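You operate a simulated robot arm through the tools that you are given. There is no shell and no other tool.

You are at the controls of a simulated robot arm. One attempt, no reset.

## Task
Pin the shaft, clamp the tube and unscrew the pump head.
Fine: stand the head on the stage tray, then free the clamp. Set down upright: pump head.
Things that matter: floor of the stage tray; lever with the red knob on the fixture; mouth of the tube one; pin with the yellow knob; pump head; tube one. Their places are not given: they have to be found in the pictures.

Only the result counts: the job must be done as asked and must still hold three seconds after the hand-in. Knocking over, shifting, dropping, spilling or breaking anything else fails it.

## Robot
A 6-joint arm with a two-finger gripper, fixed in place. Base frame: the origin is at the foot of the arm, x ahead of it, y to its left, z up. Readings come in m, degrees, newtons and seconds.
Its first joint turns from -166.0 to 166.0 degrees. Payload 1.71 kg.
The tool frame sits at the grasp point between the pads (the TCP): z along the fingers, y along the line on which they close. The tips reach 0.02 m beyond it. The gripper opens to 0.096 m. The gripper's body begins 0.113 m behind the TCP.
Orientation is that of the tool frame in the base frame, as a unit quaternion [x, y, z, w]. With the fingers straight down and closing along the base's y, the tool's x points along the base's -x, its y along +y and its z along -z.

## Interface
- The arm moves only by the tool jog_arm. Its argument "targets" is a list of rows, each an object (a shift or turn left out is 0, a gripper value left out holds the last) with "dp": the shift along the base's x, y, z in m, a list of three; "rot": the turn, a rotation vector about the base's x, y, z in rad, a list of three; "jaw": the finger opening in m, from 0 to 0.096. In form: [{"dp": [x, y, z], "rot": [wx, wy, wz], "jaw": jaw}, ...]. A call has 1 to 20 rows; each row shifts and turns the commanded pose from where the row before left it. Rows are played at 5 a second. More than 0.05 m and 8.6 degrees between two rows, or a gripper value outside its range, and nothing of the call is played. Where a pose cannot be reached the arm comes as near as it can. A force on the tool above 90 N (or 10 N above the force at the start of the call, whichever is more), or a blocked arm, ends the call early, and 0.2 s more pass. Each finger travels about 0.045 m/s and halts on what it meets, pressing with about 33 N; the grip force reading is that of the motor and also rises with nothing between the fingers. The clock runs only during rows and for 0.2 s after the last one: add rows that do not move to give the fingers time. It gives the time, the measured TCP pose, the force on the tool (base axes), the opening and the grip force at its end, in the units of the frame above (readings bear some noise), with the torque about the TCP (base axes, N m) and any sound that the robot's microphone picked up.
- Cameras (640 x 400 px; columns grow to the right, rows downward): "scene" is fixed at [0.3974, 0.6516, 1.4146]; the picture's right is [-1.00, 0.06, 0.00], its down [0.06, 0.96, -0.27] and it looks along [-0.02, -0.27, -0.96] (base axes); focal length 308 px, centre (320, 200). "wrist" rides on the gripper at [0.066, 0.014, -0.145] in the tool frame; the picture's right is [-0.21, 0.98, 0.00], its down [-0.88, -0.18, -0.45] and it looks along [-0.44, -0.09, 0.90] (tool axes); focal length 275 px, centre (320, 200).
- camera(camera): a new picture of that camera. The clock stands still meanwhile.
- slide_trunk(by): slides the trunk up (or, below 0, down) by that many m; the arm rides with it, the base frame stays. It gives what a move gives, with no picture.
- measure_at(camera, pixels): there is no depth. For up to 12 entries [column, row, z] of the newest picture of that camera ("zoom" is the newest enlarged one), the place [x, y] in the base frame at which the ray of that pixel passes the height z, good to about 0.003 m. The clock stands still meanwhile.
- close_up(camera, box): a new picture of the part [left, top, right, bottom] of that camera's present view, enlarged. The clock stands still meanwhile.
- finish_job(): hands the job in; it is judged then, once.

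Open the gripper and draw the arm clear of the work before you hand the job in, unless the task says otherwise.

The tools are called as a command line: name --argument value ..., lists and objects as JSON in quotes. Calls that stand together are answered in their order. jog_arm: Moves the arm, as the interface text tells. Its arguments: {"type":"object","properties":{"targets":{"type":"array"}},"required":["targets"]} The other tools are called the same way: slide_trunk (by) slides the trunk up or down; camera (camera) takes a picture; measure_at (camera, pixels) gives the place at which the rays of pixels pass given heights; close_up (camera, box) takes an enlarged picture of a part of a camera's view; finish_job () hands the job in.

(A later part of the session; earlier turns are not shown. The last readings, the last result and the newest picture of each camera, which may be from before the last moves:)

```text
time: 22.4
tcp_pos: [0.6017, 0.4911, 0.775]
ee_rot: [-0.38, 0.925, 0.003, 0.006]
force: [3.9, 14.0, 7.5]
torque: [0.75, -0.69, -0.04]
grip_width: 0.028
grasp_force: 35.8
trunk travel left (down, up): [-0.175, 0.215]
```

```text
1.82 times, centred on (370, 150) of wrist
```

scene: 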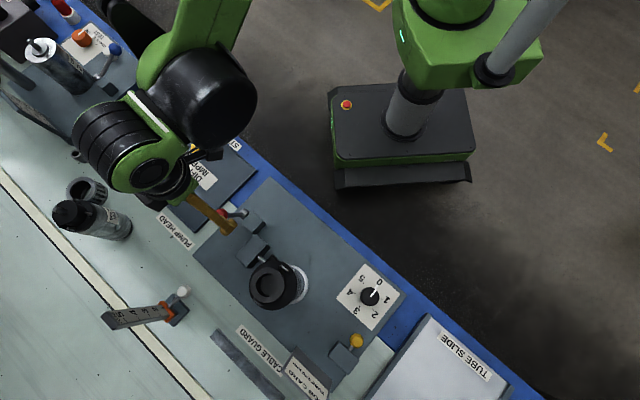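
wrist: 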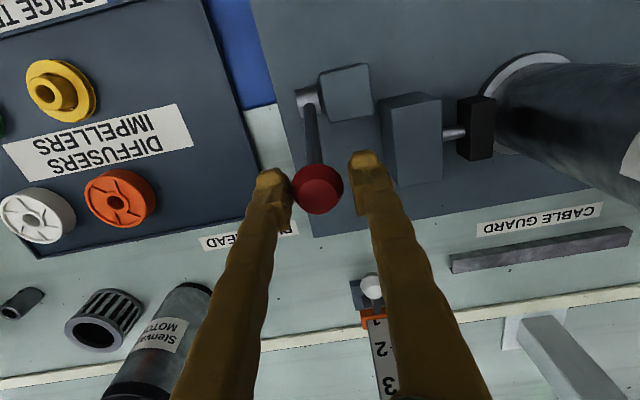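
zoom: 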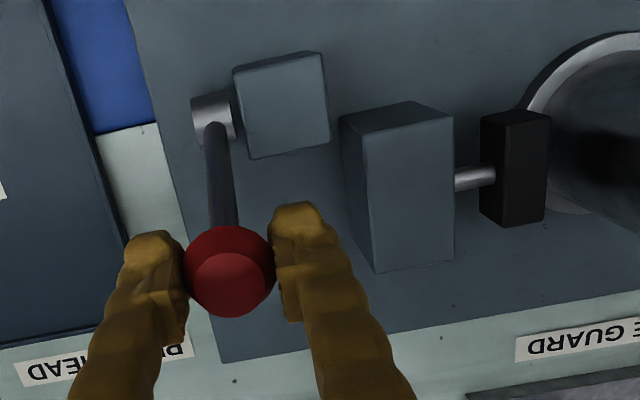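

The knob appears to have travelled with the gripper. I continue along the arc while turning the gripper together with the lever to remove the friction torque.

jog_arm --targets '[{"dp": [-0.0034, -0.0033, 0.0015], "rot": [0.0314, -0.0323, 0]}, {"dp": [-0.0035, -0.0034, 0.0013], "rot": [0.0314, -0.0323, 0]}, {"dp": [0, 0, 0]}]'

close_up --camera "wrist" --box '[230, 40, 510, 260]'

```text
time: 23.2
tcp_pos: [0.5944, 0.4836, 0.7762]
ee_rot: [-0.38, 0.924, 0.02, 0.047]
force: [-5.9, 4.4, -2.7]
torque: [-0.05, 0.06, -0.01]
grip_width: 0.028
grasp_force: 35.2
trunk travel left (down, up): [-0.175, 0.215]
```

```text
1.82 times, centred on (370, 150) of wrist
```

zoom: 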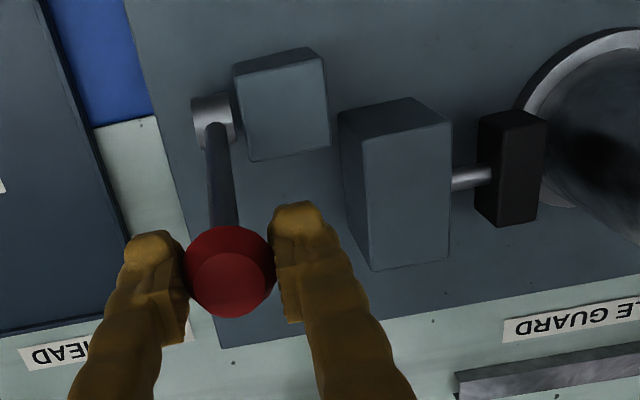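

Forces fell to nearly zero: the lever turns freely with the gripper toward the robot. I continue 17° further along the arc and watch the clamp pad.

jog_arm --targets '[{"dp": [-0.0049, -0.0044, 0.0012], "rot": [0.0418, -0.043, 0]}, {"dp": [-0.0051, -0.0046, 0.0008], "rot": [0.0418, -0.043, 0]}, {"dp": [-0.0048, -0.0046, 0.0004], "rot": [0.0418, -0.043, 0]}, {"dp": [-0.0048, -0.0047, 0], "rot": [0.0418, -0.043, 0]}, {"dp": [-0.0049, -0.0048, -0.0004], "rot": [0.0418, -0.043, 0]}, {"dp": [0, 0, 0]}]'

camera --camera "wrist"

close_up --camera "scene" --box '[205, 195, 325, 315]'

```text
time: 24.6
tcp_pos: [0.5705, 0.4602, 0.7784]
ee_rot: [-0.373, 0.906, 0.075, 0.185]
force: [2.2, -7.9, -10.9]
torque: [-0.35, 0.31, -0.02]
grip_width: 0.0281
grasp_force: 35.2
trunk travel left (down, up): [-0.175, 0.215]
```

```text
taken
```

wrist: 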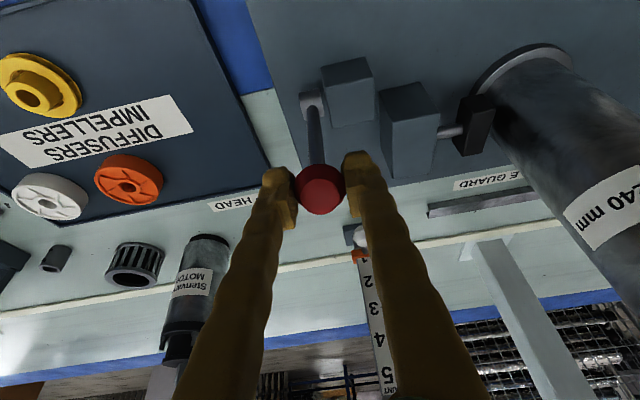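

```text
3.33 times, centred on (265, 255) of scene
```

zoom: 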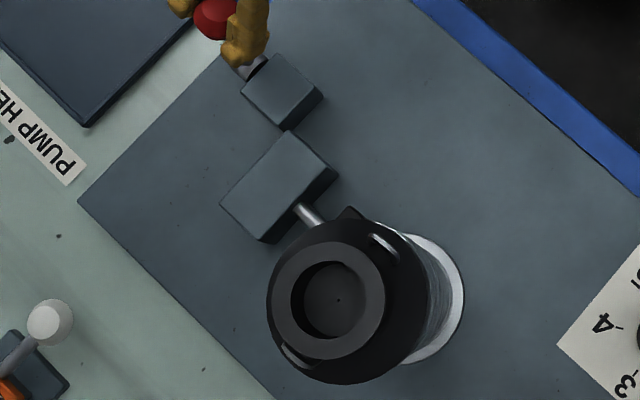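

I zoom in on the clamp pad and rod to compare the gap with the tube.

close_up --camera "wrist" --box '[290, 40, 570, 220]'

close_up --camera "scene" --box '[240, 240, 310, 290]'

```text
2.22 times, centred on (430, 130) of wrist
```

zoom: 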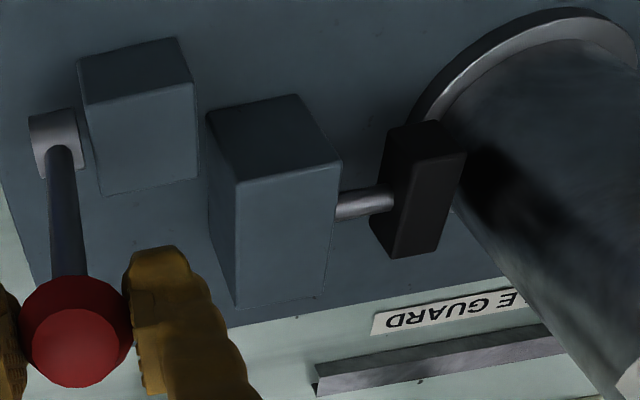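

```text
8.00 times, centred on (275, 265) of scene
```

zoom: 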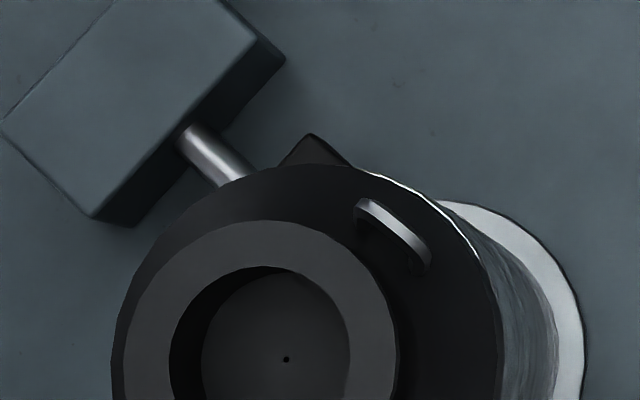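

Scene pixel of the pad corner moved from (272.7,255.0) to (273.5,256.9), about 4–5 mm toward the tube, so this is the clamping direction. I open slightly, turn the gripper back to vertical around the knob and see whether the lever holds.

jog_arm --targets '[{"dp": [0, 0, 0], "jaw": 0.05}, {"dp": [0, 0, 0]}, {"dp": [0, 0, -0.001], "rot": [-0.0906, 0.0932, 0]}, {"dp": [0, 0, 0], "rot": [-0.0906, 0.0932, 0]}, {"dp": [0, 0, 0], "rot": [-0.0906, 0.0932, 0]}, {"dp": [0, 0, 0]}]'

close_up --camera "wrist" --box '[230, 20, 550, 240]'

```text
time: 26.0
tcp_pos: [0.5693, 0.4619, 0.7777]
ee_rot: [-0.381, 0.925, 0.003, 0.006]
force: [-0.8, 0.2, 0.7]
torque: [-0.04, 0.01, 0.01]
grip_width: 0.0501
grasp_force: 0.1
trunk travel left (down, up): [-0.175, 0.215]
```

```text
1.82 times, centred on (390, 130) of wrist
```

zoom: 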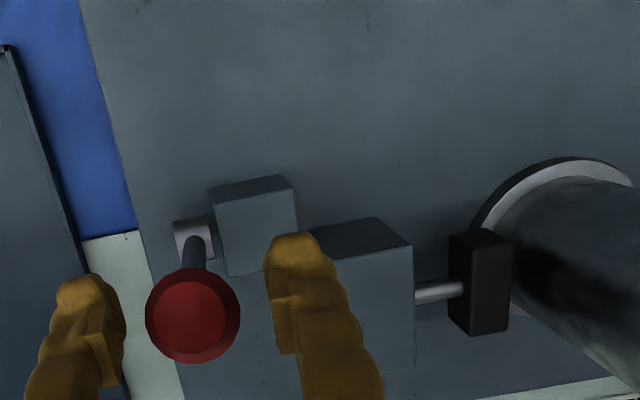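

The lever holds its angle and the pad's rod is now longer. I regrip the knob and carry on along the arc another 17°, co-rotating.

jog_arm --targets '[{"dp": [0, 0, 0], "jaw": 0.02}, {"dp": [0, 0, 0]}, {"dp": [0, 0, 0]}, {"dp": [-0.0048, -0.0047, -0.0008], "rot": [0.0418, -0.043, 0]}, {"dp": [-0.0048, -0.0046, -0.0012], "rot": [0.0418, -0.043, 0]}, {"dp": [-0.0047, -0.0045, -0.0016], "rot": [0.0418, -0.043, 0]}, {"dp": [-0.0046, -0.0045, -0.002], "rot": [0.0418, -0.043, 0]}, {"dp": [-0.0045, -0.0044, -0.0023], "rot": [0.0418, -0.043, 0]}, {"dp": [0, 0, 0]}]'

close_up --camera "wrist" --box '[250, 20, 570, 240]'

```text
time: 28.0
tcp_pos: [0.5463, 0.4377, 0.7712]
ee_rot: [-0.376, 0.913, 0.059, 0.144]
force: [17.4, -19.9, -2.3]
torque: [-0.24, 0.13, -0.11]
grip_width: 0.0283
grasp_force: 34.8
trunk travel left (down, up): [-0.175, 0.215]
```

```text
1.82 times, centred on (410, 130) of wrist
```

zoom: 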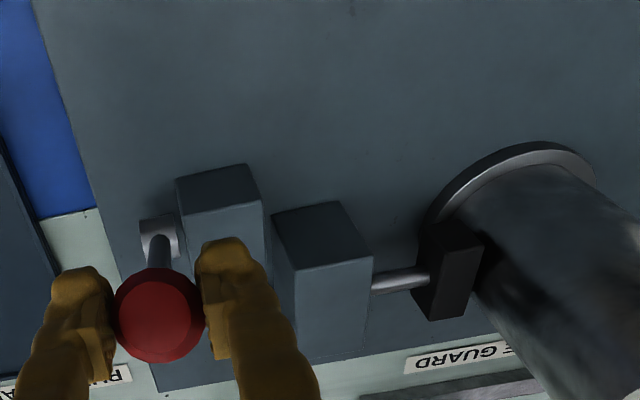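

There's about 26 N of sideways force, so I correct 1.2 mm toward the tray and continue another 17° on the arc.

jog_arm --targets '[{"dp": [0.0008, -0.0009, 0]}, {"dp": [-0.0044, -0.0043, -0.0027], "rot": [0.0418, -0.043, 0]}, {"dp": [-0.0044, -0.0043, -0.0031], "rot": [0.0418, -0.043, 0]}, {"dp": [-0.0042, -0.004, -0.0034], "rot": [0.0418, -0.043, 0]}, {"dp": [-0.0041, -0.004, -0.0039], "rot": [0.0418, -0.043, 0]}, {"dp": [-0.0038, -0.0037, -0.0041], "rot": [0.0418, -0.043, 0]}, {"dp": [0, 0, 0]}]'

close_up --camera "wrist" --box '[250, 20, 570, 240]'

close_up --camera "scene" --box '[205, 195, 325, 315]'

```text
time: 29.6
tcp_pos: [0.5267, 0.4163, 0.7535]
ee_rot: [-0.364, 0.882, 0.114, 0.279]
force: [11.7, -5.6, -9.3]
torque: [-0.08, 0.11, -0.04]
grip_width: 0.0281
grasp_force: 35.6
trunk travel left (down, up): [-0.175, 0.215]
```

```text
1.82 times, centred on (410, 130) of wrist
```

zoom: 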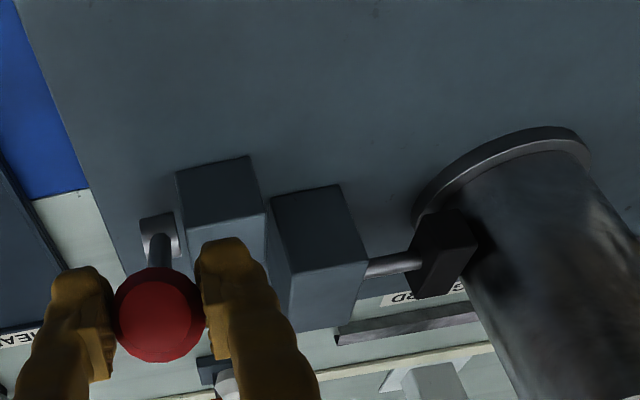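

```text
3.33 times, centred on (265, 255) of scene
```

zoom: 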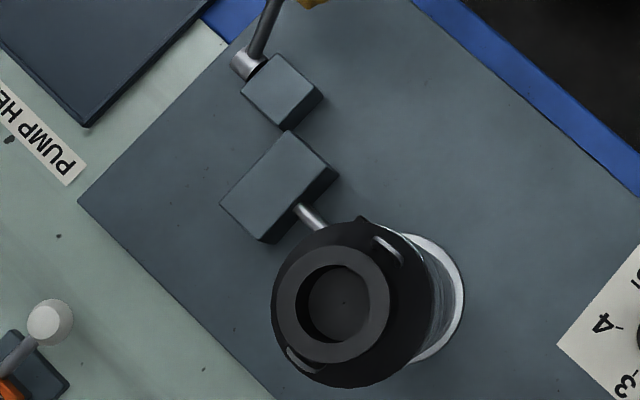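

The pad is at the tube now (the head shifted about 1–2 mm in the scene view, so it's pressing). Resistance is still small, so I continue the lever arc carefully for another 10°.

jog_arm --targets '[{"dp": [0.0004, -0.0004, -0.0003]}, {"dp": [-0.0037, -0.0036, -0.0044], "rot": [0.0418, -0.043, 0]}, {"dp": [-0.0036, -0.0035, -0.0048], "rot": [0.0418, -0.043, 0]}, {"dp": [-0.0032, -0.0031, -0.005], "rot": [0.0418, -0.043, 0]}, {"dp": [0, 0, 0]}]'

close_up --camera "scene" --box '[205, 195, 325, 315]'

camera --camera "wrist"

```text
time: 30.8
tcp_pos: [0.5455, 0.4297, 0.7916]
ee_rot: [-0.35, 0.854, 0.144, 0.358]
force: [-11.2, 8.4, 8.0]
torque: [0.36, 0.21, 0.07]
grip_width: 0.0293
grasp_force: 7.0
out of reach, approached as far as the arm can: row 2, 3, 4
trunk travel left (down, up): [-0.175, 0.215]
```

```text
3.33 times, centred on (265, 255) of scene
```

zoom: 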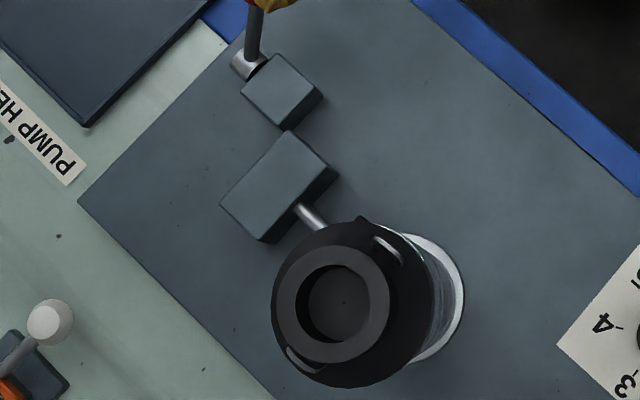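

```text
taken
```

wrist: 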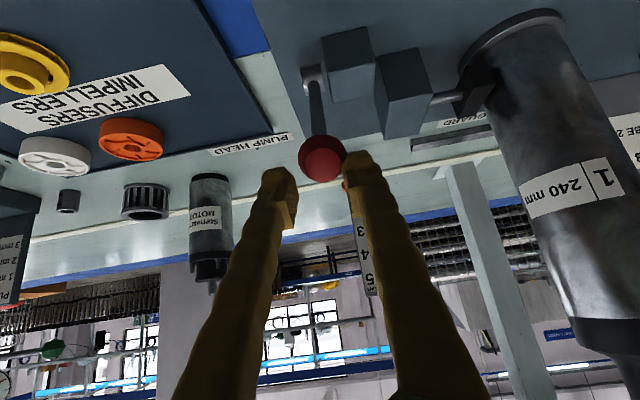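

The tilt ran out of reach and the knob slipped toward the fingertips. I open the jaw, raise and turn the gripper back to vertical, moving only in the lever's plane.

jog_arm --targets '[{"dp": [0, 0, 0], "jaw": 0.07}, {"dp": [0, 0, 0]}, {"dp": [0, 0, 0.01], "rot": [-0.0906, 0.0932, 0]}, {"dp": [0, 0, 0.01], "rot": [-0.0906, 0.0932, 0]}, {"dp": [0, 0, 0.01], "rot": [-0.0906, 0.0932, 0]}, {"dp": [0, 0, 0.01], "rot": [-0.0906, 0.0932, 0]}, {"dp": [0, 0, 0.01], "rot": [-0.0906, 0.0932, 0]}, {"dp": [0, 0, 0.01], "rot": [-0.0906, 0.0932, 0]}, {"dp": [0, 0, 0]}]'

camera --camera "wrist"

close_up --camera "scene" --box '[205, 185, 325, 305]'

```text
time: 32.8
tcp_pos: [0.5455, 0.4291, 0.8505]
ee_rot: [-0.38, 0.925, 0.003, 0.005]
force: [0.2, -0.3, 0.4]
torque: [0.0, -0.01, 0.01]
grip_width: 0.0698
grasp_force: 0.2
trunk travel left (down, up): [-0.175, 0.215]
```

```text
taken
```

wrist: 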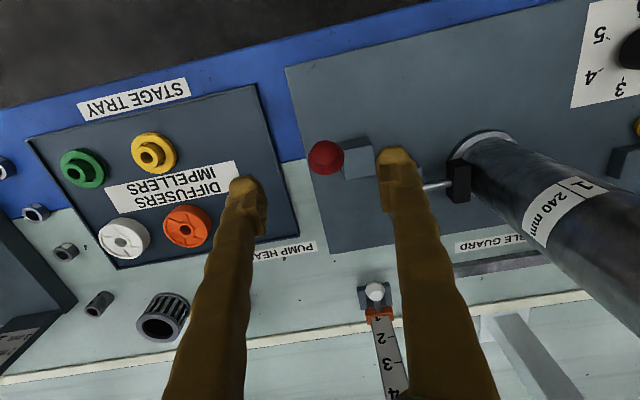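

```text
3.33 times, centred on (265, 245) of scene
```

zoom: 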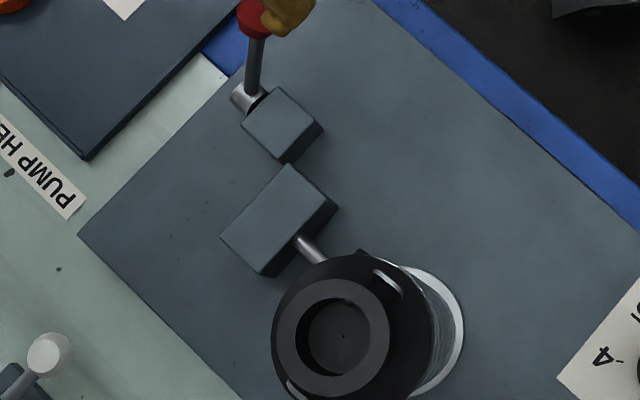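

The gripper is vertical again and the lever stays at its angle. I locate the knob: wrist (325,157), scene (244.6,190.4).

measure_at --camera "wrist" --pixels '[[325, 157, 0.65], [325, 157, 0.8], [312, 175, 0.65], [312, 175, 0.8]]'

measure_at --camera "scene" --pixels '[[244.6, 190.4, 0.65], [244.6, 190.4, 0.8]]'

close_up --camera "wrist" --box '[280, 110, 520, 270]'

```text
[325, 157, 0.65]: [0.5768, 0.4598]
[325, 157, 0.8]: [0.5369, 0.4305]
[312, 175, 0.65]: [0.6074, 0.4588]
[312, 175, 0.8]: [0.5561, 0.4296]
```

```text
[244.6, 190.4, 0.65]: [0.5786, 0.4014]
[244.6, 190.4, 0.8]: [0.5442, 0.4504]
```

```text
2.50 times, centred on (400, 190) of wrist
```

zoom: 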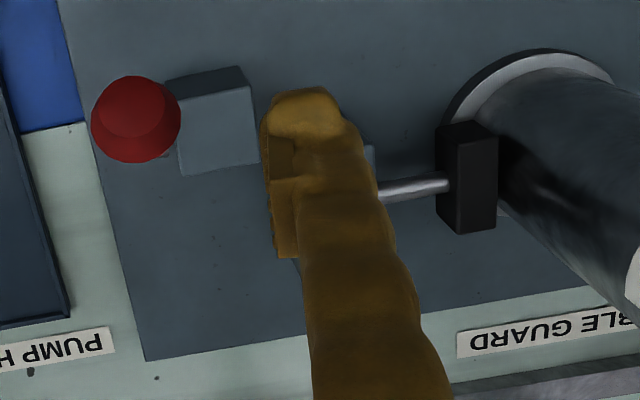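

The knob is now at about (0.550,0.438,0.762), lever at −22°. I pre-tilt the gripper the other way (22°), lower around the knob, and regrip so I can follow the arc further.

jog_arm --targets '[{"dp": [0, 0, 0], "rot": [-0.0906, 0.0932, 0]}, {"dp": [0, 0, 0], "rot": [-0.0906, 0.0932, 0]}, {"dp": [0, 0, 0], "rot": [-0.0906, 0.0932, 0]}, {"dp": [0.0013, 0.0033, -0.0295]}, {"dp": [0.0013, 0.0033, -0.0295]}, {"dp": [0.0014, 0.0032, -0.0295]}, {"dp": [0, 0, 0]}]'

camera --camera "wrist"

close_up --camera "scene" --box '[185, 155, 325, 285]'

```text
time: 34.4
tcp_pos: [0.5491, 0.4394, 0.7603]
ee_rot: [-0.373, 0.908, -0.069, -0.176]
force: [-0.4, -0.3, -0.1]
torque: [-0.02, 0.02, 0.02]
grip_width: 0.0702
grasp_force: 0.0
trunk travel left (down, up): [-0.175, 0.215]
```

```text
taken
```

wrist: 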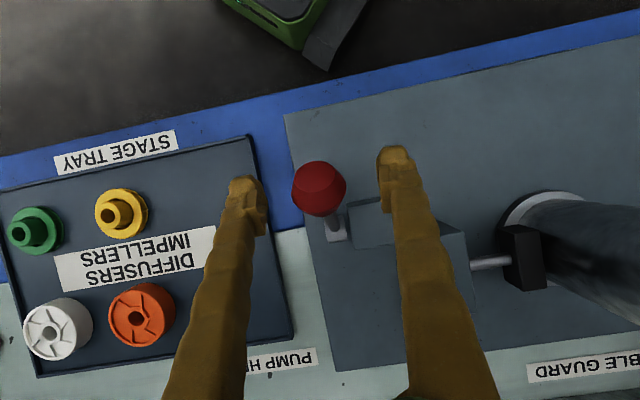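

```text
3.08 times, centred on (255, 220) of scene
```

zoom: 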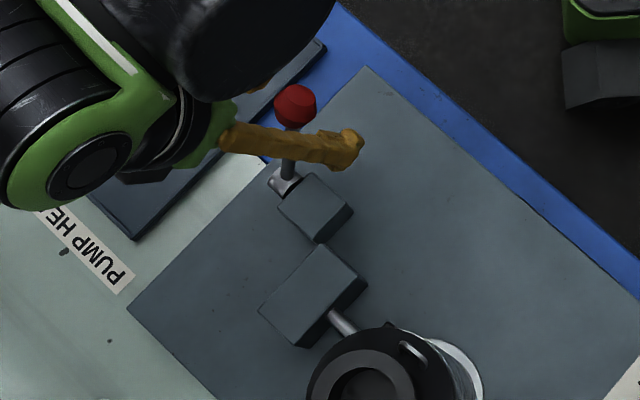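

The knob sits between the pads at (319,188). I close and follow the arc from −22° to −39° with co-rotation.

jog_arm --targets '[{"dp": [0, 0, 0], "jaw": 0.02}, {"dp": [0, 0, 0]}, {"dp": [0, 0, 0]}, {"dp": [0, 0, 0]}, {"dp": [-0.0044, -0.0043, -0.0027], "rot": [0.0418, -0.043, 0]}, {"dp": [-0.0044, -0.0043, -0.0031], "rot": [0.0418, -0.043, 0]}, {"dp": [-0.0042, -0.004, -0.0034], "rot": [0.0418, -0.043, 0]}, {"dp": [0, 0, 0]}]'

camera --camera "wrist"

```text
time: 36.2
tcp_pos: [0.5371, 0.427, 0.7522]
ee_rot: [-0.379, 0.92, -0.036, -0.091]
force: [11.6, 5.6, -2.6]
torque: [0.66, -0.58, 0.01]
grip_width: 0.0285
grasp_force: 35.4
trunk travel left (down, up): [-0.175, 0.215]
```

```text
taken
```

wrist: 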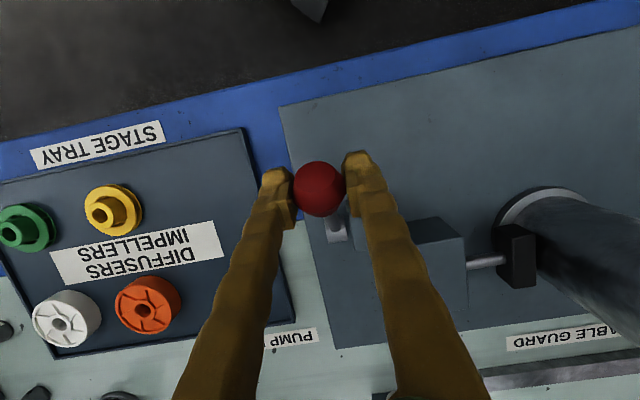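

Lever follows with low net resistance; the gripper needs a bit more co-rotation. I continue from about −33° to −50°.

jog_arm --targets '[{"dp": [0, 0, 0], "rot": [0.0209, -0.0215, 0]}, {"dp": [-0.0037, -0.0036, -0.0036], "rot": [0.0436, -0.0448, 0]}, {"dp": [-0.0037, -0.0036, -0.004], "rot": [0.0436, -0.0448, 0]}, {"dp": [-0.0034, -0.0033, -0.0042], "rot": [0.0436, -0.0448, 0]}, {"dp": [-0.0032, -0.0031, -0.0045], "rot": [0.0436, -0.0448, 0]}, {"dp": [-0.0031, -0.003, -0.0049], "rot": [0.0436, -0.0448, 0]}, {"dp": [0, 0, 0]}]'

camera --camera "wrist"

close_up --camera "scene" --box '[185, 165, 325, 315]'

```text
time: 37.8
tcp_pos: [0.5197, 0.41, 0.7327]
ee_rot: [-0.38, 0.922, 0.029, 0.067]
force: [23.0, 8.2, 15.7]
torque: [-0.02, 0.01, 0.09]
grip_width: 0.0285
grasp_force: 35.3
trunk travel left (down, up): [-0.175, 0.215]
```

```text
taken
```

wrist: 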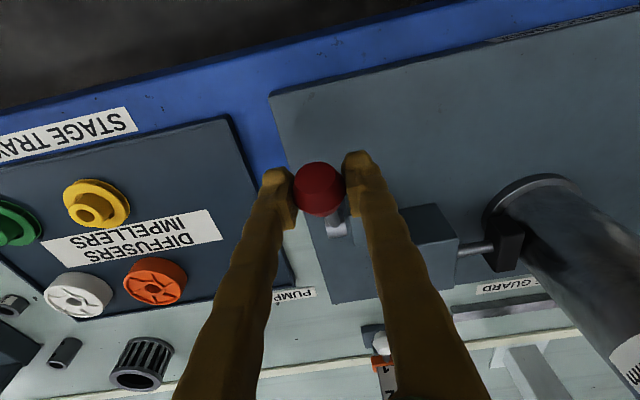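

```text
2.67 times, centred on (255, 240) of scene
```

zoom: 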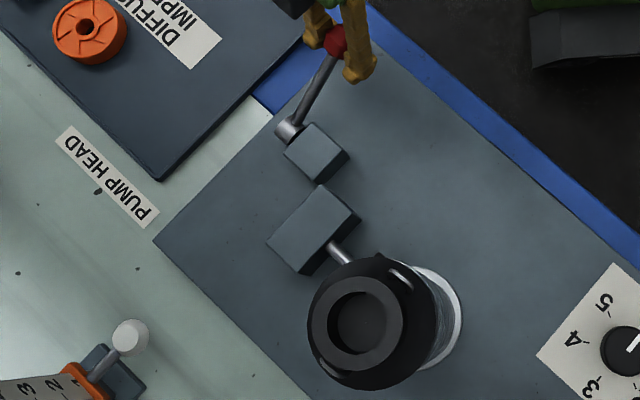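

Resistance has grown to about 27 N along the arc, as the pad presses on the tube. I continue a few more degrees, watching for the stop.

jog_arm --targets '[{"dp": [-0.0028, -0.0027, -0.005], "rot": [0.0436, -0.0448, 0]}, {"dp": [-0.0025, -0.0024, -0.0053], "rot": [0.0436, -0.0448, 0]}, {"dp": [0, 0, 0]}]'

close_up --camera "scene" --box '[185, 165, 325, 315]'

```text
time: 38.6
tcp_pos: [0.5146, 0.4033, 0.7212]
ee_rot: [-0.376, 0.917, 0.052, 0.125]
force: [23.3, -1.3, 26.4]
torque: [-0.11, 0.34, -0.07]
grip_width: 0.0289
grasp_force: 35.3
trunk travel left (down, up): [-0.175, 0.215]
```

```text
2.67 times, centred on (255, 240) of scene
```

zoom: 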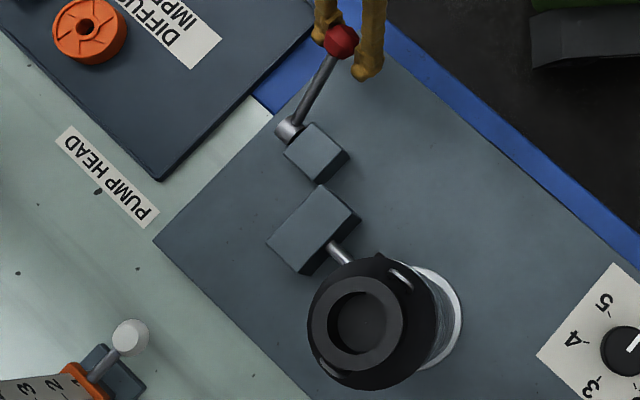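

I check with the wrist camera that the knob is still properly in the pads.

close_up --camera "wrist" --box '[230, 80, 550, 300]'

```text
1.82 times, centred on (390, 190) of wrist
```

zoom: 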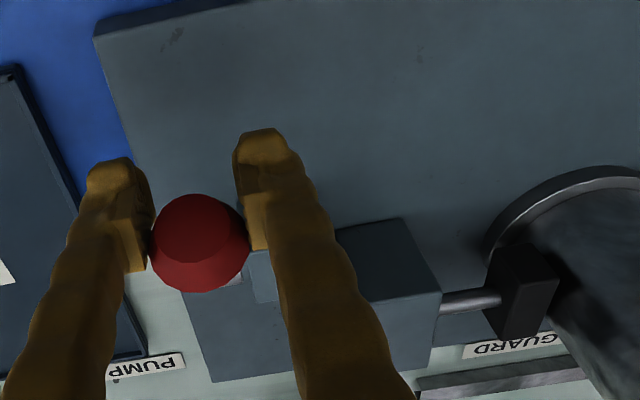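

The knob slipped in the pads (now at zoom (200,243), off the pad centre), so friction is the limit; I'll push with closed fingers instead. I release, rise, level the gripper and locate the knob.

jog_arm --targets '[{"dp": [0, 0, 0], "jaw": 0.08}, {"dp": [0, 0, 0]}, {"dp": [0, 0, 0]}, {"dp": [0, 0, 0.035], "rot": [-0.0906, 0.0932, 0]}, {"dp": [0, 0, 0.035], "rot": [-0.0888, 0.0914, 0]}, {"dp": [0, 0, 0.04]}, {"dp": [0, 0, 0.04]}, {"dp": [0, 0, 0]}]'

camera --camera "wrist"

camera --camera "scene"

```text
time: 40.4
tcp_pos: [0.513, 0.4053, 0.8711]
ee_rot: [-0.38, 0.925, 0.003, 0.005]
force: [0.3, -1.0, 0.7]
torque: [0.01, -0.04, -0.02]
grip_width: 0.08
grasp_force: 0.1
trunk travel left (down, up): [-0.175, 0.215]
```

```text
taken
```

wrist: 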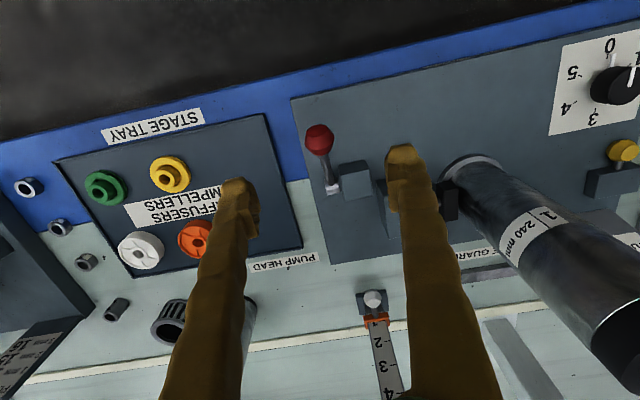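

```text
taken
```

scene: 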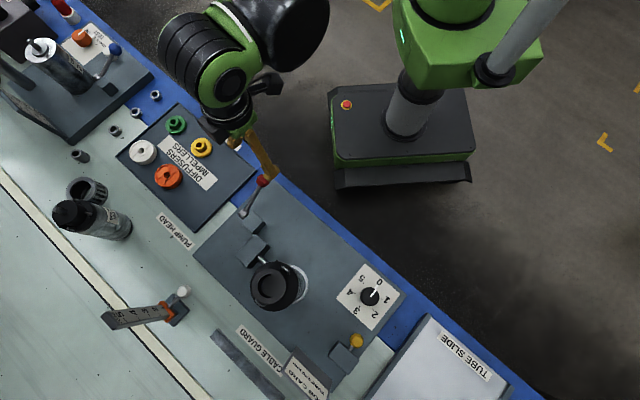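

close_up --camera "scene" --box '[215, 160, 315, 260]'

close_up --camera "wrist" --box '[290, 110, 410, 220]'

measure_at --camera "wrist" --pixels '[[319, 138, 0.65], [319, 138, 0.8]]'

measure_at --camera "scene" --pixels '[[262, 181, 0.65], [262, 181, 0.8]]'

```text
4.00 times, centred on (265, 210) of scene
```

zoom: 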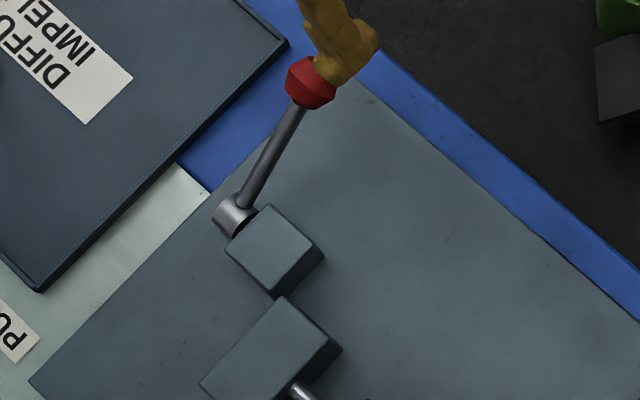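

```text
3.64 times, centred on (350, 165) of wrist
```

zoom: 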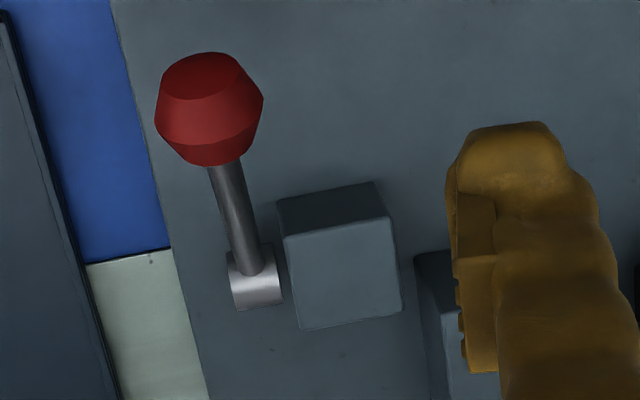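

```text
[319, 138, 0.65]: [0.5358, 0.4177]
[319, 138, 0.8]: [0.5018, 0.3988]
```

```text
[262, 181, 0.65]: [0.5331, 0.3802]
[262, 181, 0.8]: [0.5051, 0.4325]
```

Knob is at about (0.518,0.408,0.729), lever at −53°. I close the fingers and press down on top of the knob, starting with a move to just above it (TCP z 0.775).

jog_arm --targets '[{"dp": [0.0025, 0.0014, 0], "jaw": 0.0}, {"dp": [0.0025, 0.0013, 0]}, {"dp": [0, 0, 0]}, {"dp": [0, 0, 0]}, {"dp": [0, 0, -0.035]}, {"dp": [0, 0, -0.035]}, {"dp": [0, 0, -0.025]}, {"dp": [0, 0, 0]}]'

camera --camera "wrist"

close_up --camera "scene" --box '[215, 150, 315, 250]'

```text
time: 42.2
tcp_pos: [0.5187, 0.4069, 0.7761]
ee_rot: [-0.381, 0.925, 0.004, 0.005]
force: [-0.1, 0.1, -1.0]
torque: [-0.02, 0.02, 0.0]
grip_width: 0.0
grasp_force: 29.3
trunk travel left (down, up): [-0.175, 0.215]
```

```text
taken
```

wrist: 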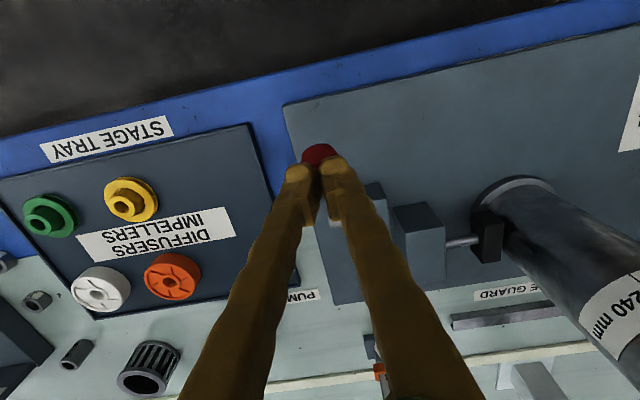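

```text
4.00 times, centred on (265, 200) of scene
```

zoom: 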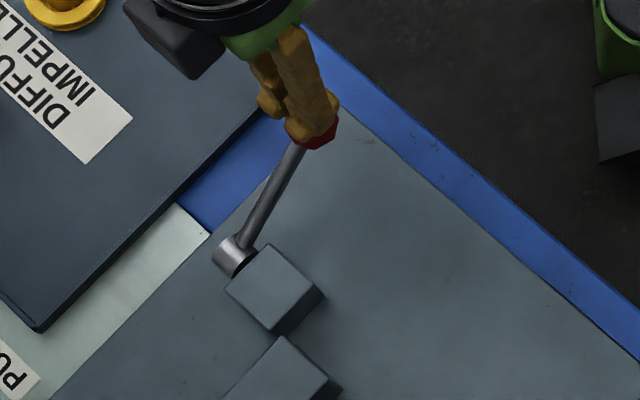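

The closed tips are right above the knob. I press down 11 mm plus two arc steps, watching force.

jog_arm --targets '[{"dp": [0, 0, -0.006]}, {"dp": [0, 0, -0.005]}, {"dp": [-0.0024, -0.0023, -0.005]}, {"dp": [-0.0022, -0.0021, -0.0052]}, {"dp": [0, 0, 0]}]'

close_up --camera "scene" --box '[215, 150, 315, 250]'

camera --camera "wrist"

```text
time: 43.0
tcp_pos: [0.5072, 0.4081, 0.7703]
ee_rot: [-0.381, 0.924, 0.001, 0.015]
force: [-0.2, -0.8, 1.2]
torque: [0.02, -0.01, 0.02]
grip_width: 0.0
grasp_force: 29.4
trunk travel left (down, up): [-0.175, 0.215]
stopped in row 4: the force on the tool passed its limit at 104 N (the readings are from after the stop); the commanded pose is now the measured one
```

```text
4.00 times, centred on (265, 200) of scene
```

zoom: 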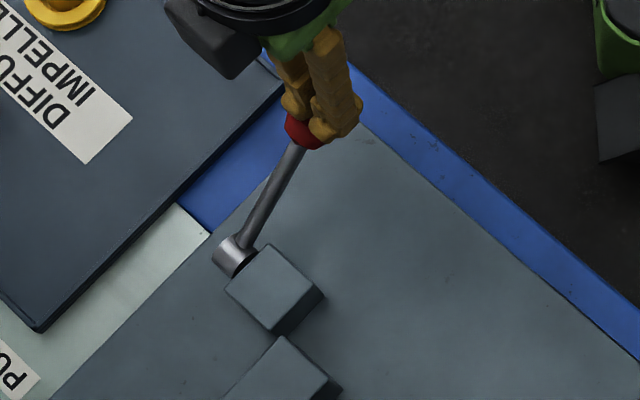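

```text
taken
```

wrist: 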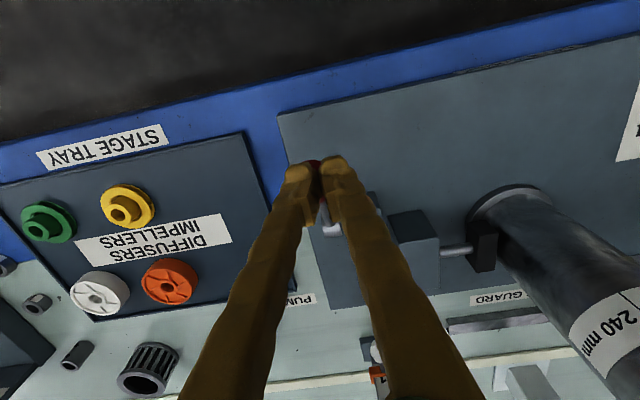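

Force passed 100 N without moving the lever, so it is at its end stop (about −53°). I rise and check the lever and the pad against the tube.

jog_arm --targets '[{"dp": [0, 0, 0.04]}, {"dp": [0, 0, 0.04]}, {"dp": [-0.02, -0.02, 0.03]}, {"dp": [0, 0, 0]}]'

close_up --camera "scene" --box '[215, 165, 315, 265]'

close_up --camera "scene" --box '[235, 245, 320, 315]'

camera --camera "wrist"

close_up --camera "wrist" --box '[380, 120, 560, 280]'

```text
time: 44.0
tcp_pos: [0.4863, 0.3864, 0.8818]
ee_rot: [-0.38, 0.925, 0.001, 0.014]
force: [-0.4, -0.3, 0.4]
torque: [0.03, -0.04, 0.02]
grip_width: 0.0
grasp_force: 29.1
trunk travel left (down, up): [-0.175, 0.215]
```

```text
4.00 times, centred on (265, 215) of scene
```

zoom: 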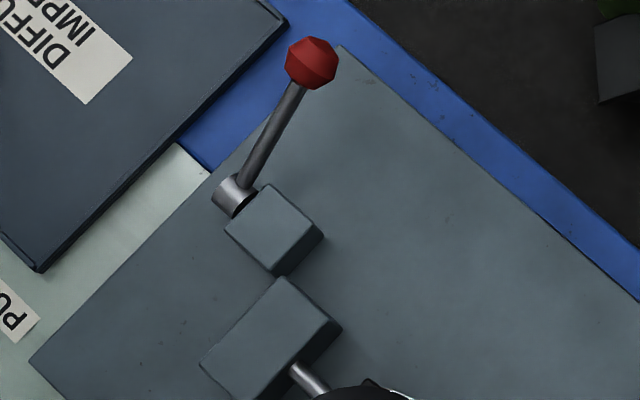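

```text
5.71 times, centred on (278, 280) of scene
```

zoom: 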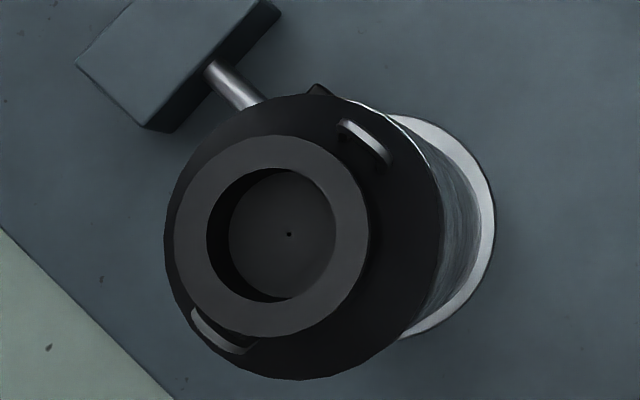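

```text
taken
```

wrist: 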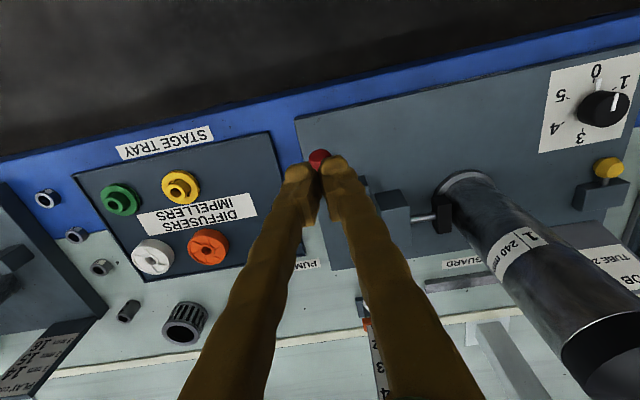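

```text
2.50 times, centred on (470, 200) of wrist
```

zoom: 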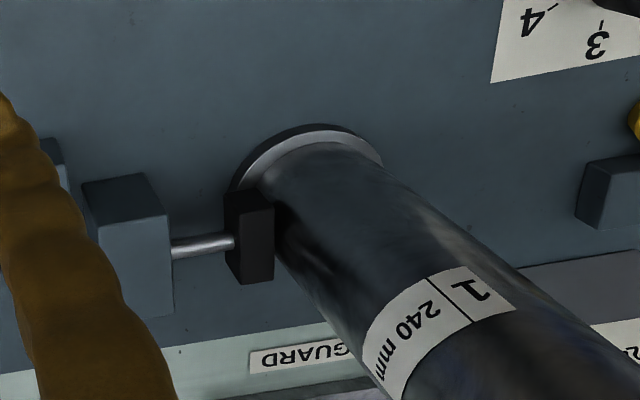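

The pad now presses on the tube and the lever knob stays at scene (263,180.5). Next I go up and view the head from the robot side to measure it precisely, opening the jaw on the way.

jog_arm --targets '[{"dp": [0, 0, 0.045], "jaw": 0.096}, {"dp": [0, 0, 0.045]}, {"dp": [0, 0, 0.045]}, {"dp": [0, 0, 0.045]}, {"dp": [-0.025, 0.027, 0]}, {"dp": [-0.025, 0.027, 0]}, {"dp": [-0.025, 0.027, 0]}, {"dp": [-0.025, 0.027, 0]}, {"dp": [-0.025, 0.026, 0]}, {"dp": [0, 0, 0]}]'

camera --camera "wrist"

```text
time: 46.2
tcp_pos: [0.3645, 0.5225, 1.0606]
ee_rot: [-0.381, 0.925, 0.001, 0.014]
force: [-0.3, 0.5, 0.0]
torque: [0.0, -0.02, -0.02]
grip_width: 0.096
grasp_force: 0.0
trunk travel left (down, up): [-0.175, 0.215]
```

```text
taken
```

wrist: 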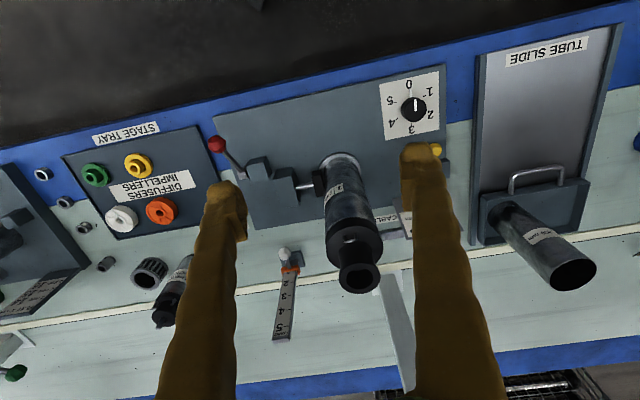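

Head rim is at about (359,278) in the wrist view. I zoom in on it and in the scene to triangulate the rim, neck and collar.

close_up --camera "wrist" --box '[300, 200, 420, 310]'

close_up --camera "scene" --box '[235, 245, 320, 315]'

```text
3.64 times, centred on (360, 255) of wrist
```

zoom: 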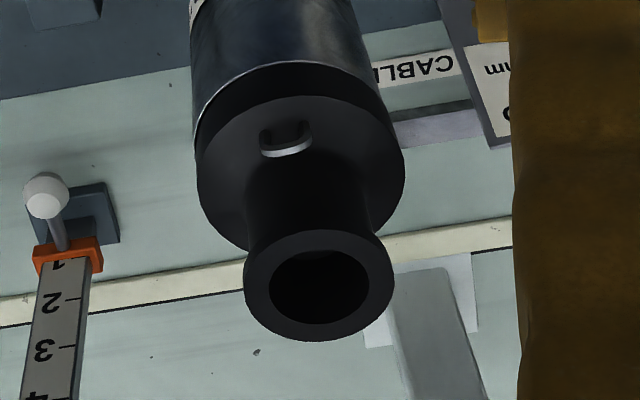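

```text
5.71 times, centred on (278, 280) of scene
```

zoom: 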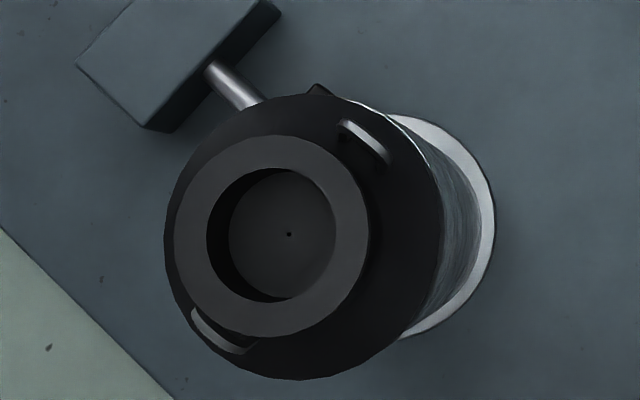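

I triangulate the rim centre and collar shoulder centre.

measure_at --camera "wrist" --pixels '[[359.6, 278.6, 0.85], [359.6, 278.6, 1.0], [354.8, 247.3, 0.85], [354.8, 247.3, 1.0]]'

measure_at --camera "scene" --pixels '[[269.6, 286.5, 0.85], [269.6, 286.5, 1.0], [274.8, 286.5, 0.85], [274.8, 286.5, 1.0], [252.4, 286.5, 0.963], [287, 286.5, 0.963]]'

```text
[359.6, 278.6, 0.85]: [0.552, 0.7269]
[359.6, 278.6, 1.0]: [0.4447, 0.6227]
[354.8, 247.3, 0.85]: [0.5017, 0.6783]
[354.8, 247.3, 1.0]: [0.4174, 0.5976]
```

```text
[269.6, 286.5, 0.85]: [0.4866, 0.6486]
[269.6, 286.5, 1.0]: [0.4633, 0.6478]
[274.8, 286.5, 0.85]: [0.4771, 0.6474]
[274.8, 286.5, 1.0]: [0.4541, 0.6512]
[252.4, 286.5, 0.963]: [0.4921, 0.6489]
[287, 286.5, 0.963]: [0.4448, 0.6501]
```

Rim centre ≈ (0.4686,0.648,0.965), collar shoulder at z≈0.908 with about 77 mm diameter, tube top ≈0.885. I move above the head while turning the gripper back 90° (to have a long counter-clockwise stroke).

jog_arm --targets '[{"dp": [0.0087, 0.0105, 0.0], "rot": [0, 0, -0.13]}, {"dp": [0.0087, 0.0105, 0], "rot": [0, 0, -0.13]}, {"dp": [0.0087, 0.0105, 0], "rot": [0, 0, -0.13]}, {"dp": [0.0087, 0.0105, 0], "rot": [0, 0, -0.13]}, {"dp": [0.0087, 0.0105, 0], "rot": [0, 0, -0.13]}, {"dp": [0.0087, 0.0105, 0], "rot": [0, 0, -0.13]}, {"dp": [0.0087, 0.0104, 0], "rot": [0, 0, -0.13]}, {"dp": [0.0087, 0.0104, 0], "rot": [0, 0, -0.13]}, {"dp": [0.0087, 0.0104, 0], "rot": [0, 0, -0.13]}, {"dp": [0.0086, 0.0104, 0], "rot": [0, 0, -0.13]}, {"dp": [0.0086, 0.0104, 0], "rot": [0, 0, -0.13]}, {"dp": [0.0086, 0.0104, 0], "rot": [0, 0, -0.13]}, {"dp": [0, 0, 0]}]'

camera --camera "wrist"

camera --camera "scene"

```text
time: 49.0
tcp_pos: [0.4684, 0.6466, 1.0606]
ee_rot: [0.38, 0.925, -0.01, 0.01]
force: [-0.5, 1.2, 0.3]
torque: [-0.02, 0.04, 0.01]
grip_width: 0.0959
grasp_force: 0.1
trunk travel left (down, up): [-0.175, 0.215]
```

```text
taken
```

wrist: 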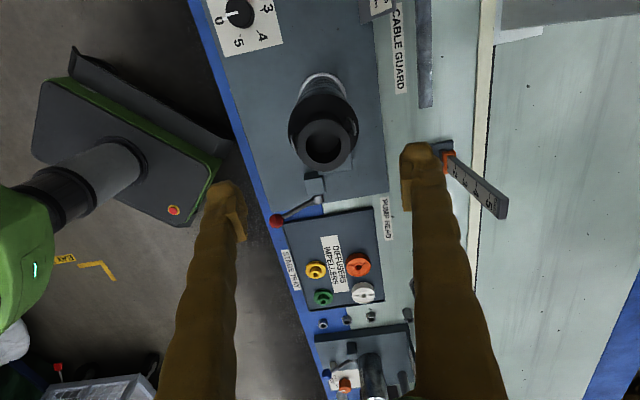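

```text
taken
```

scene: 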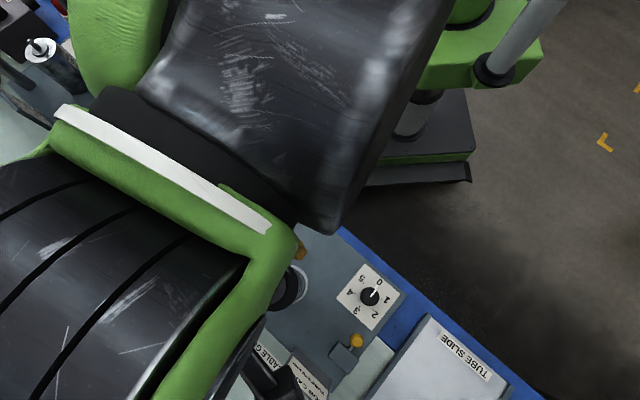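

The gripper is above the head but has a slight 1.6° tilt in its orientation; I correct this and re-check the centring in the wrist view.

jog_arm --targets '[{"dp": [0, 0, -0.02], "rot": [0.026, 0.011, 0]}, {"dp": [0, 0, 0]}, {"dp": [0, 0, 0]}]'

camera --camera "wrist"

close_up --camera "wrist" --box '[250, 60, 410, 220]'

```text
time: 49.8
tcp_pos: [0.4675, 0.6471, 1.0409]
ee_rot: [0.38, 0.925, 0.001, 0.0]
force: [0.3, 0.0, -0.3]
torque: [0.02, -0.02, -0.02]
grip_width: 0.0958
grasp_force: 0.0
trunk travel left (down, up): [-0.175, 0.215]
```

```text
taken
```

wrist: 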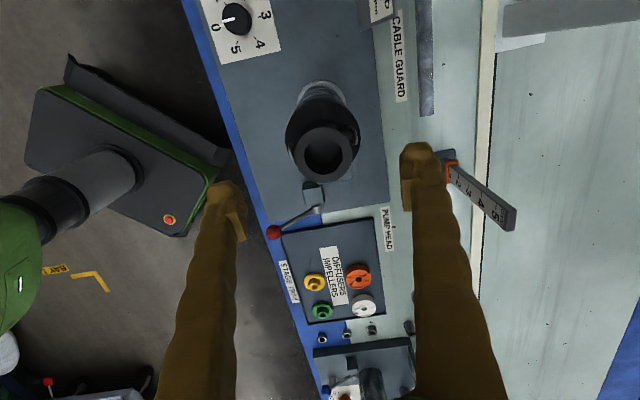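

```text
2.50 times, centred on (330, 140) of wrist
```

zoom: 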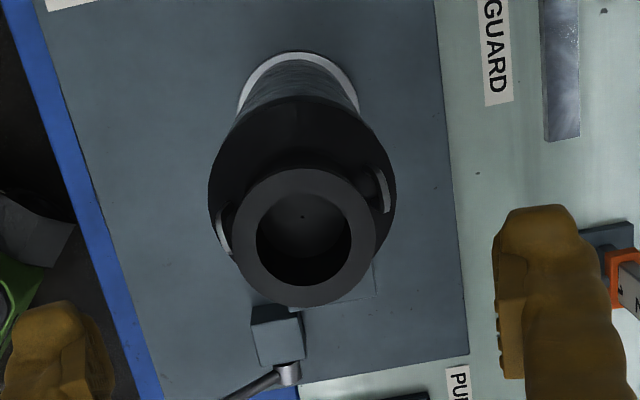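

Rim centre in this view is at (323.6,155). I let the tool place it at z=0.965.

measure_at --camera "wrist" --pixels '[[323.6, 155, 0.965], [323.6, 155, 0.96], [320, 153.3, 0.965]]'

```text
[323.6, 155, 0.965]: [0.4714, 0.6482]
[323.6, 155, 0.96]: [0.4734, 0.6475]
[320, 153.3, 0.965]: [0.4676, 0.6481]
```

I shift by (+2.8,+0.9) mm and descend to z≈0.935 with the fingers straddling the collar, then check the gaps.

jog_arm --targets '[{"dp": [0.0028, 0.0009, 0]}, {"dp": [0, 0, -0.035]}, {"dp": [0, 0, -0.035]}, {"dp": [0, 0, -0.035]}, {"dp": [0, 0, 0]}]'

camera --camera "wrist"

close_up --camera "wrist" --box '[200, 80, 460, 260]'

```text
time: 51.0
tcp_pos: [0.4699, 0.6478, 0.9353]
ee_rot: [0.381, 0.925, 0.001, 0.0]
force: [0.4, 0.1, -0.3]
torque: [-0.03, 0.0, -0.01]
grip_width: 0.0961
grasp_force: 0.1
trunk travel left (down, up): [-0.175, 0.215]
```

```text
taken
```

wrist: 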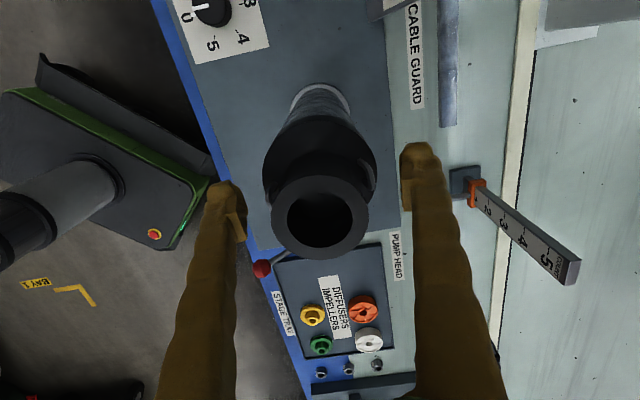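

```text
2.22 times, centred on (330, 170) of wrist
```

zoom: 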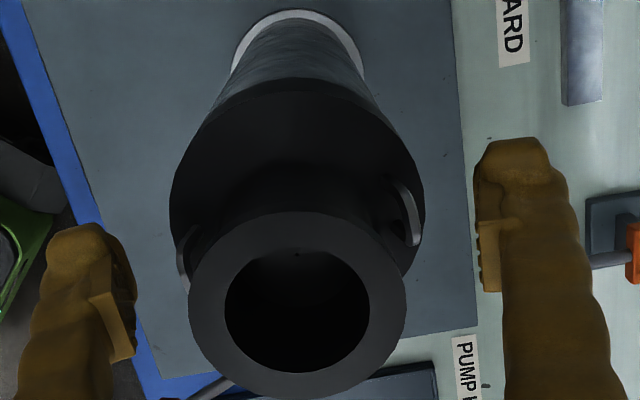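

The collar and rim are centred on the tool axis in this view. I lower 23 mm so the tips overlap only the collar (tips ≈0.892), then close gradually.

jog_arm --targets '[{"dp": [0, 0, -0.012]}, {"dp": [0, 0, -0.0113]}, {"dp": [0, 0, 0], "jaw": 0.085}, {"dp": [0, 0, 0]}, {"dp": [0, 0, 0]}]'

close_up --camera "wrist" --box '[200, 80, 460, 280]'

```text
time: 52.2
tcp_pos: [0.4706, 0.6481, 0.9128]
ee_rot: [0.38, 0.925, 0.001, 0.0]
force: [-0.1, 0.8, -0.5]
torque: [0.01, -0.01, -0.02]
grip_width: 0.0849
grasp_force: 0.1
trunk travel left (down, up): [-0.175, 0.215]
```

```text
2.00 times, centred on (330, 180) of wrist
```

zoom: 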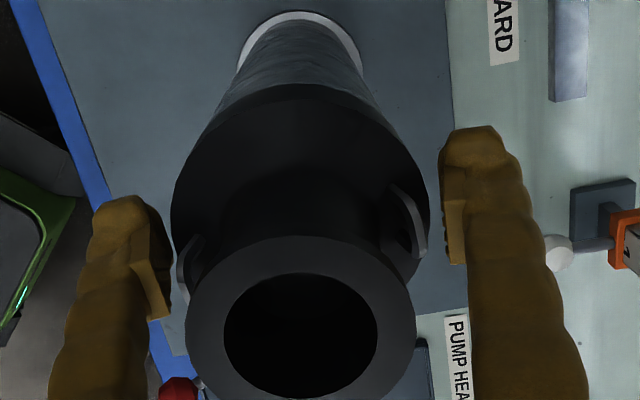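

Gaps look about even. I close onto the collar and check the lateral force.

jog_arm --targets '[{"dp": [0, 0, 0], "jaw": 0.078}, {"dp": [0, 0, 0], "jaw": 0.07}, {"dp": [0, 0, 0]}, {"dp": [0, 0, 0]}]'

close_up --camera "wrist" --box '[200, 80, 460, 280]'

```text
time: 53.2
tcp_pos: [0.4703, 0.6479, 0.9124]
ee_rot: [0.38, 0.925, 0.001, 0.001]
force: [-1.5, -0.1, 1.3]
torque: [-0.01, 0.02, -0.05]
grip_width: 0.0754
grasp_force: 33.2
trunk travel left (down, up): [-0.175, 0.215]
```

```text
2.00 times, centred on (330, 180) of wrist
```

zoom: 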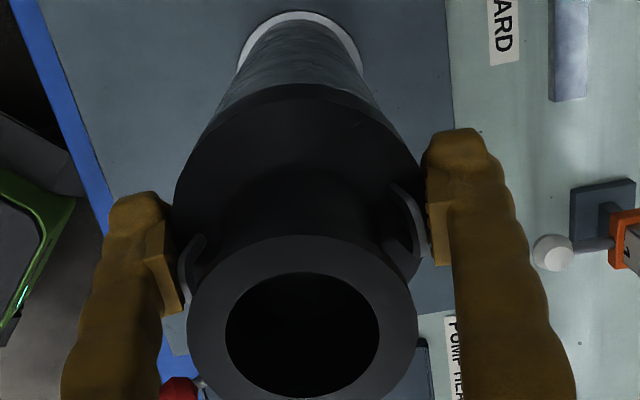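

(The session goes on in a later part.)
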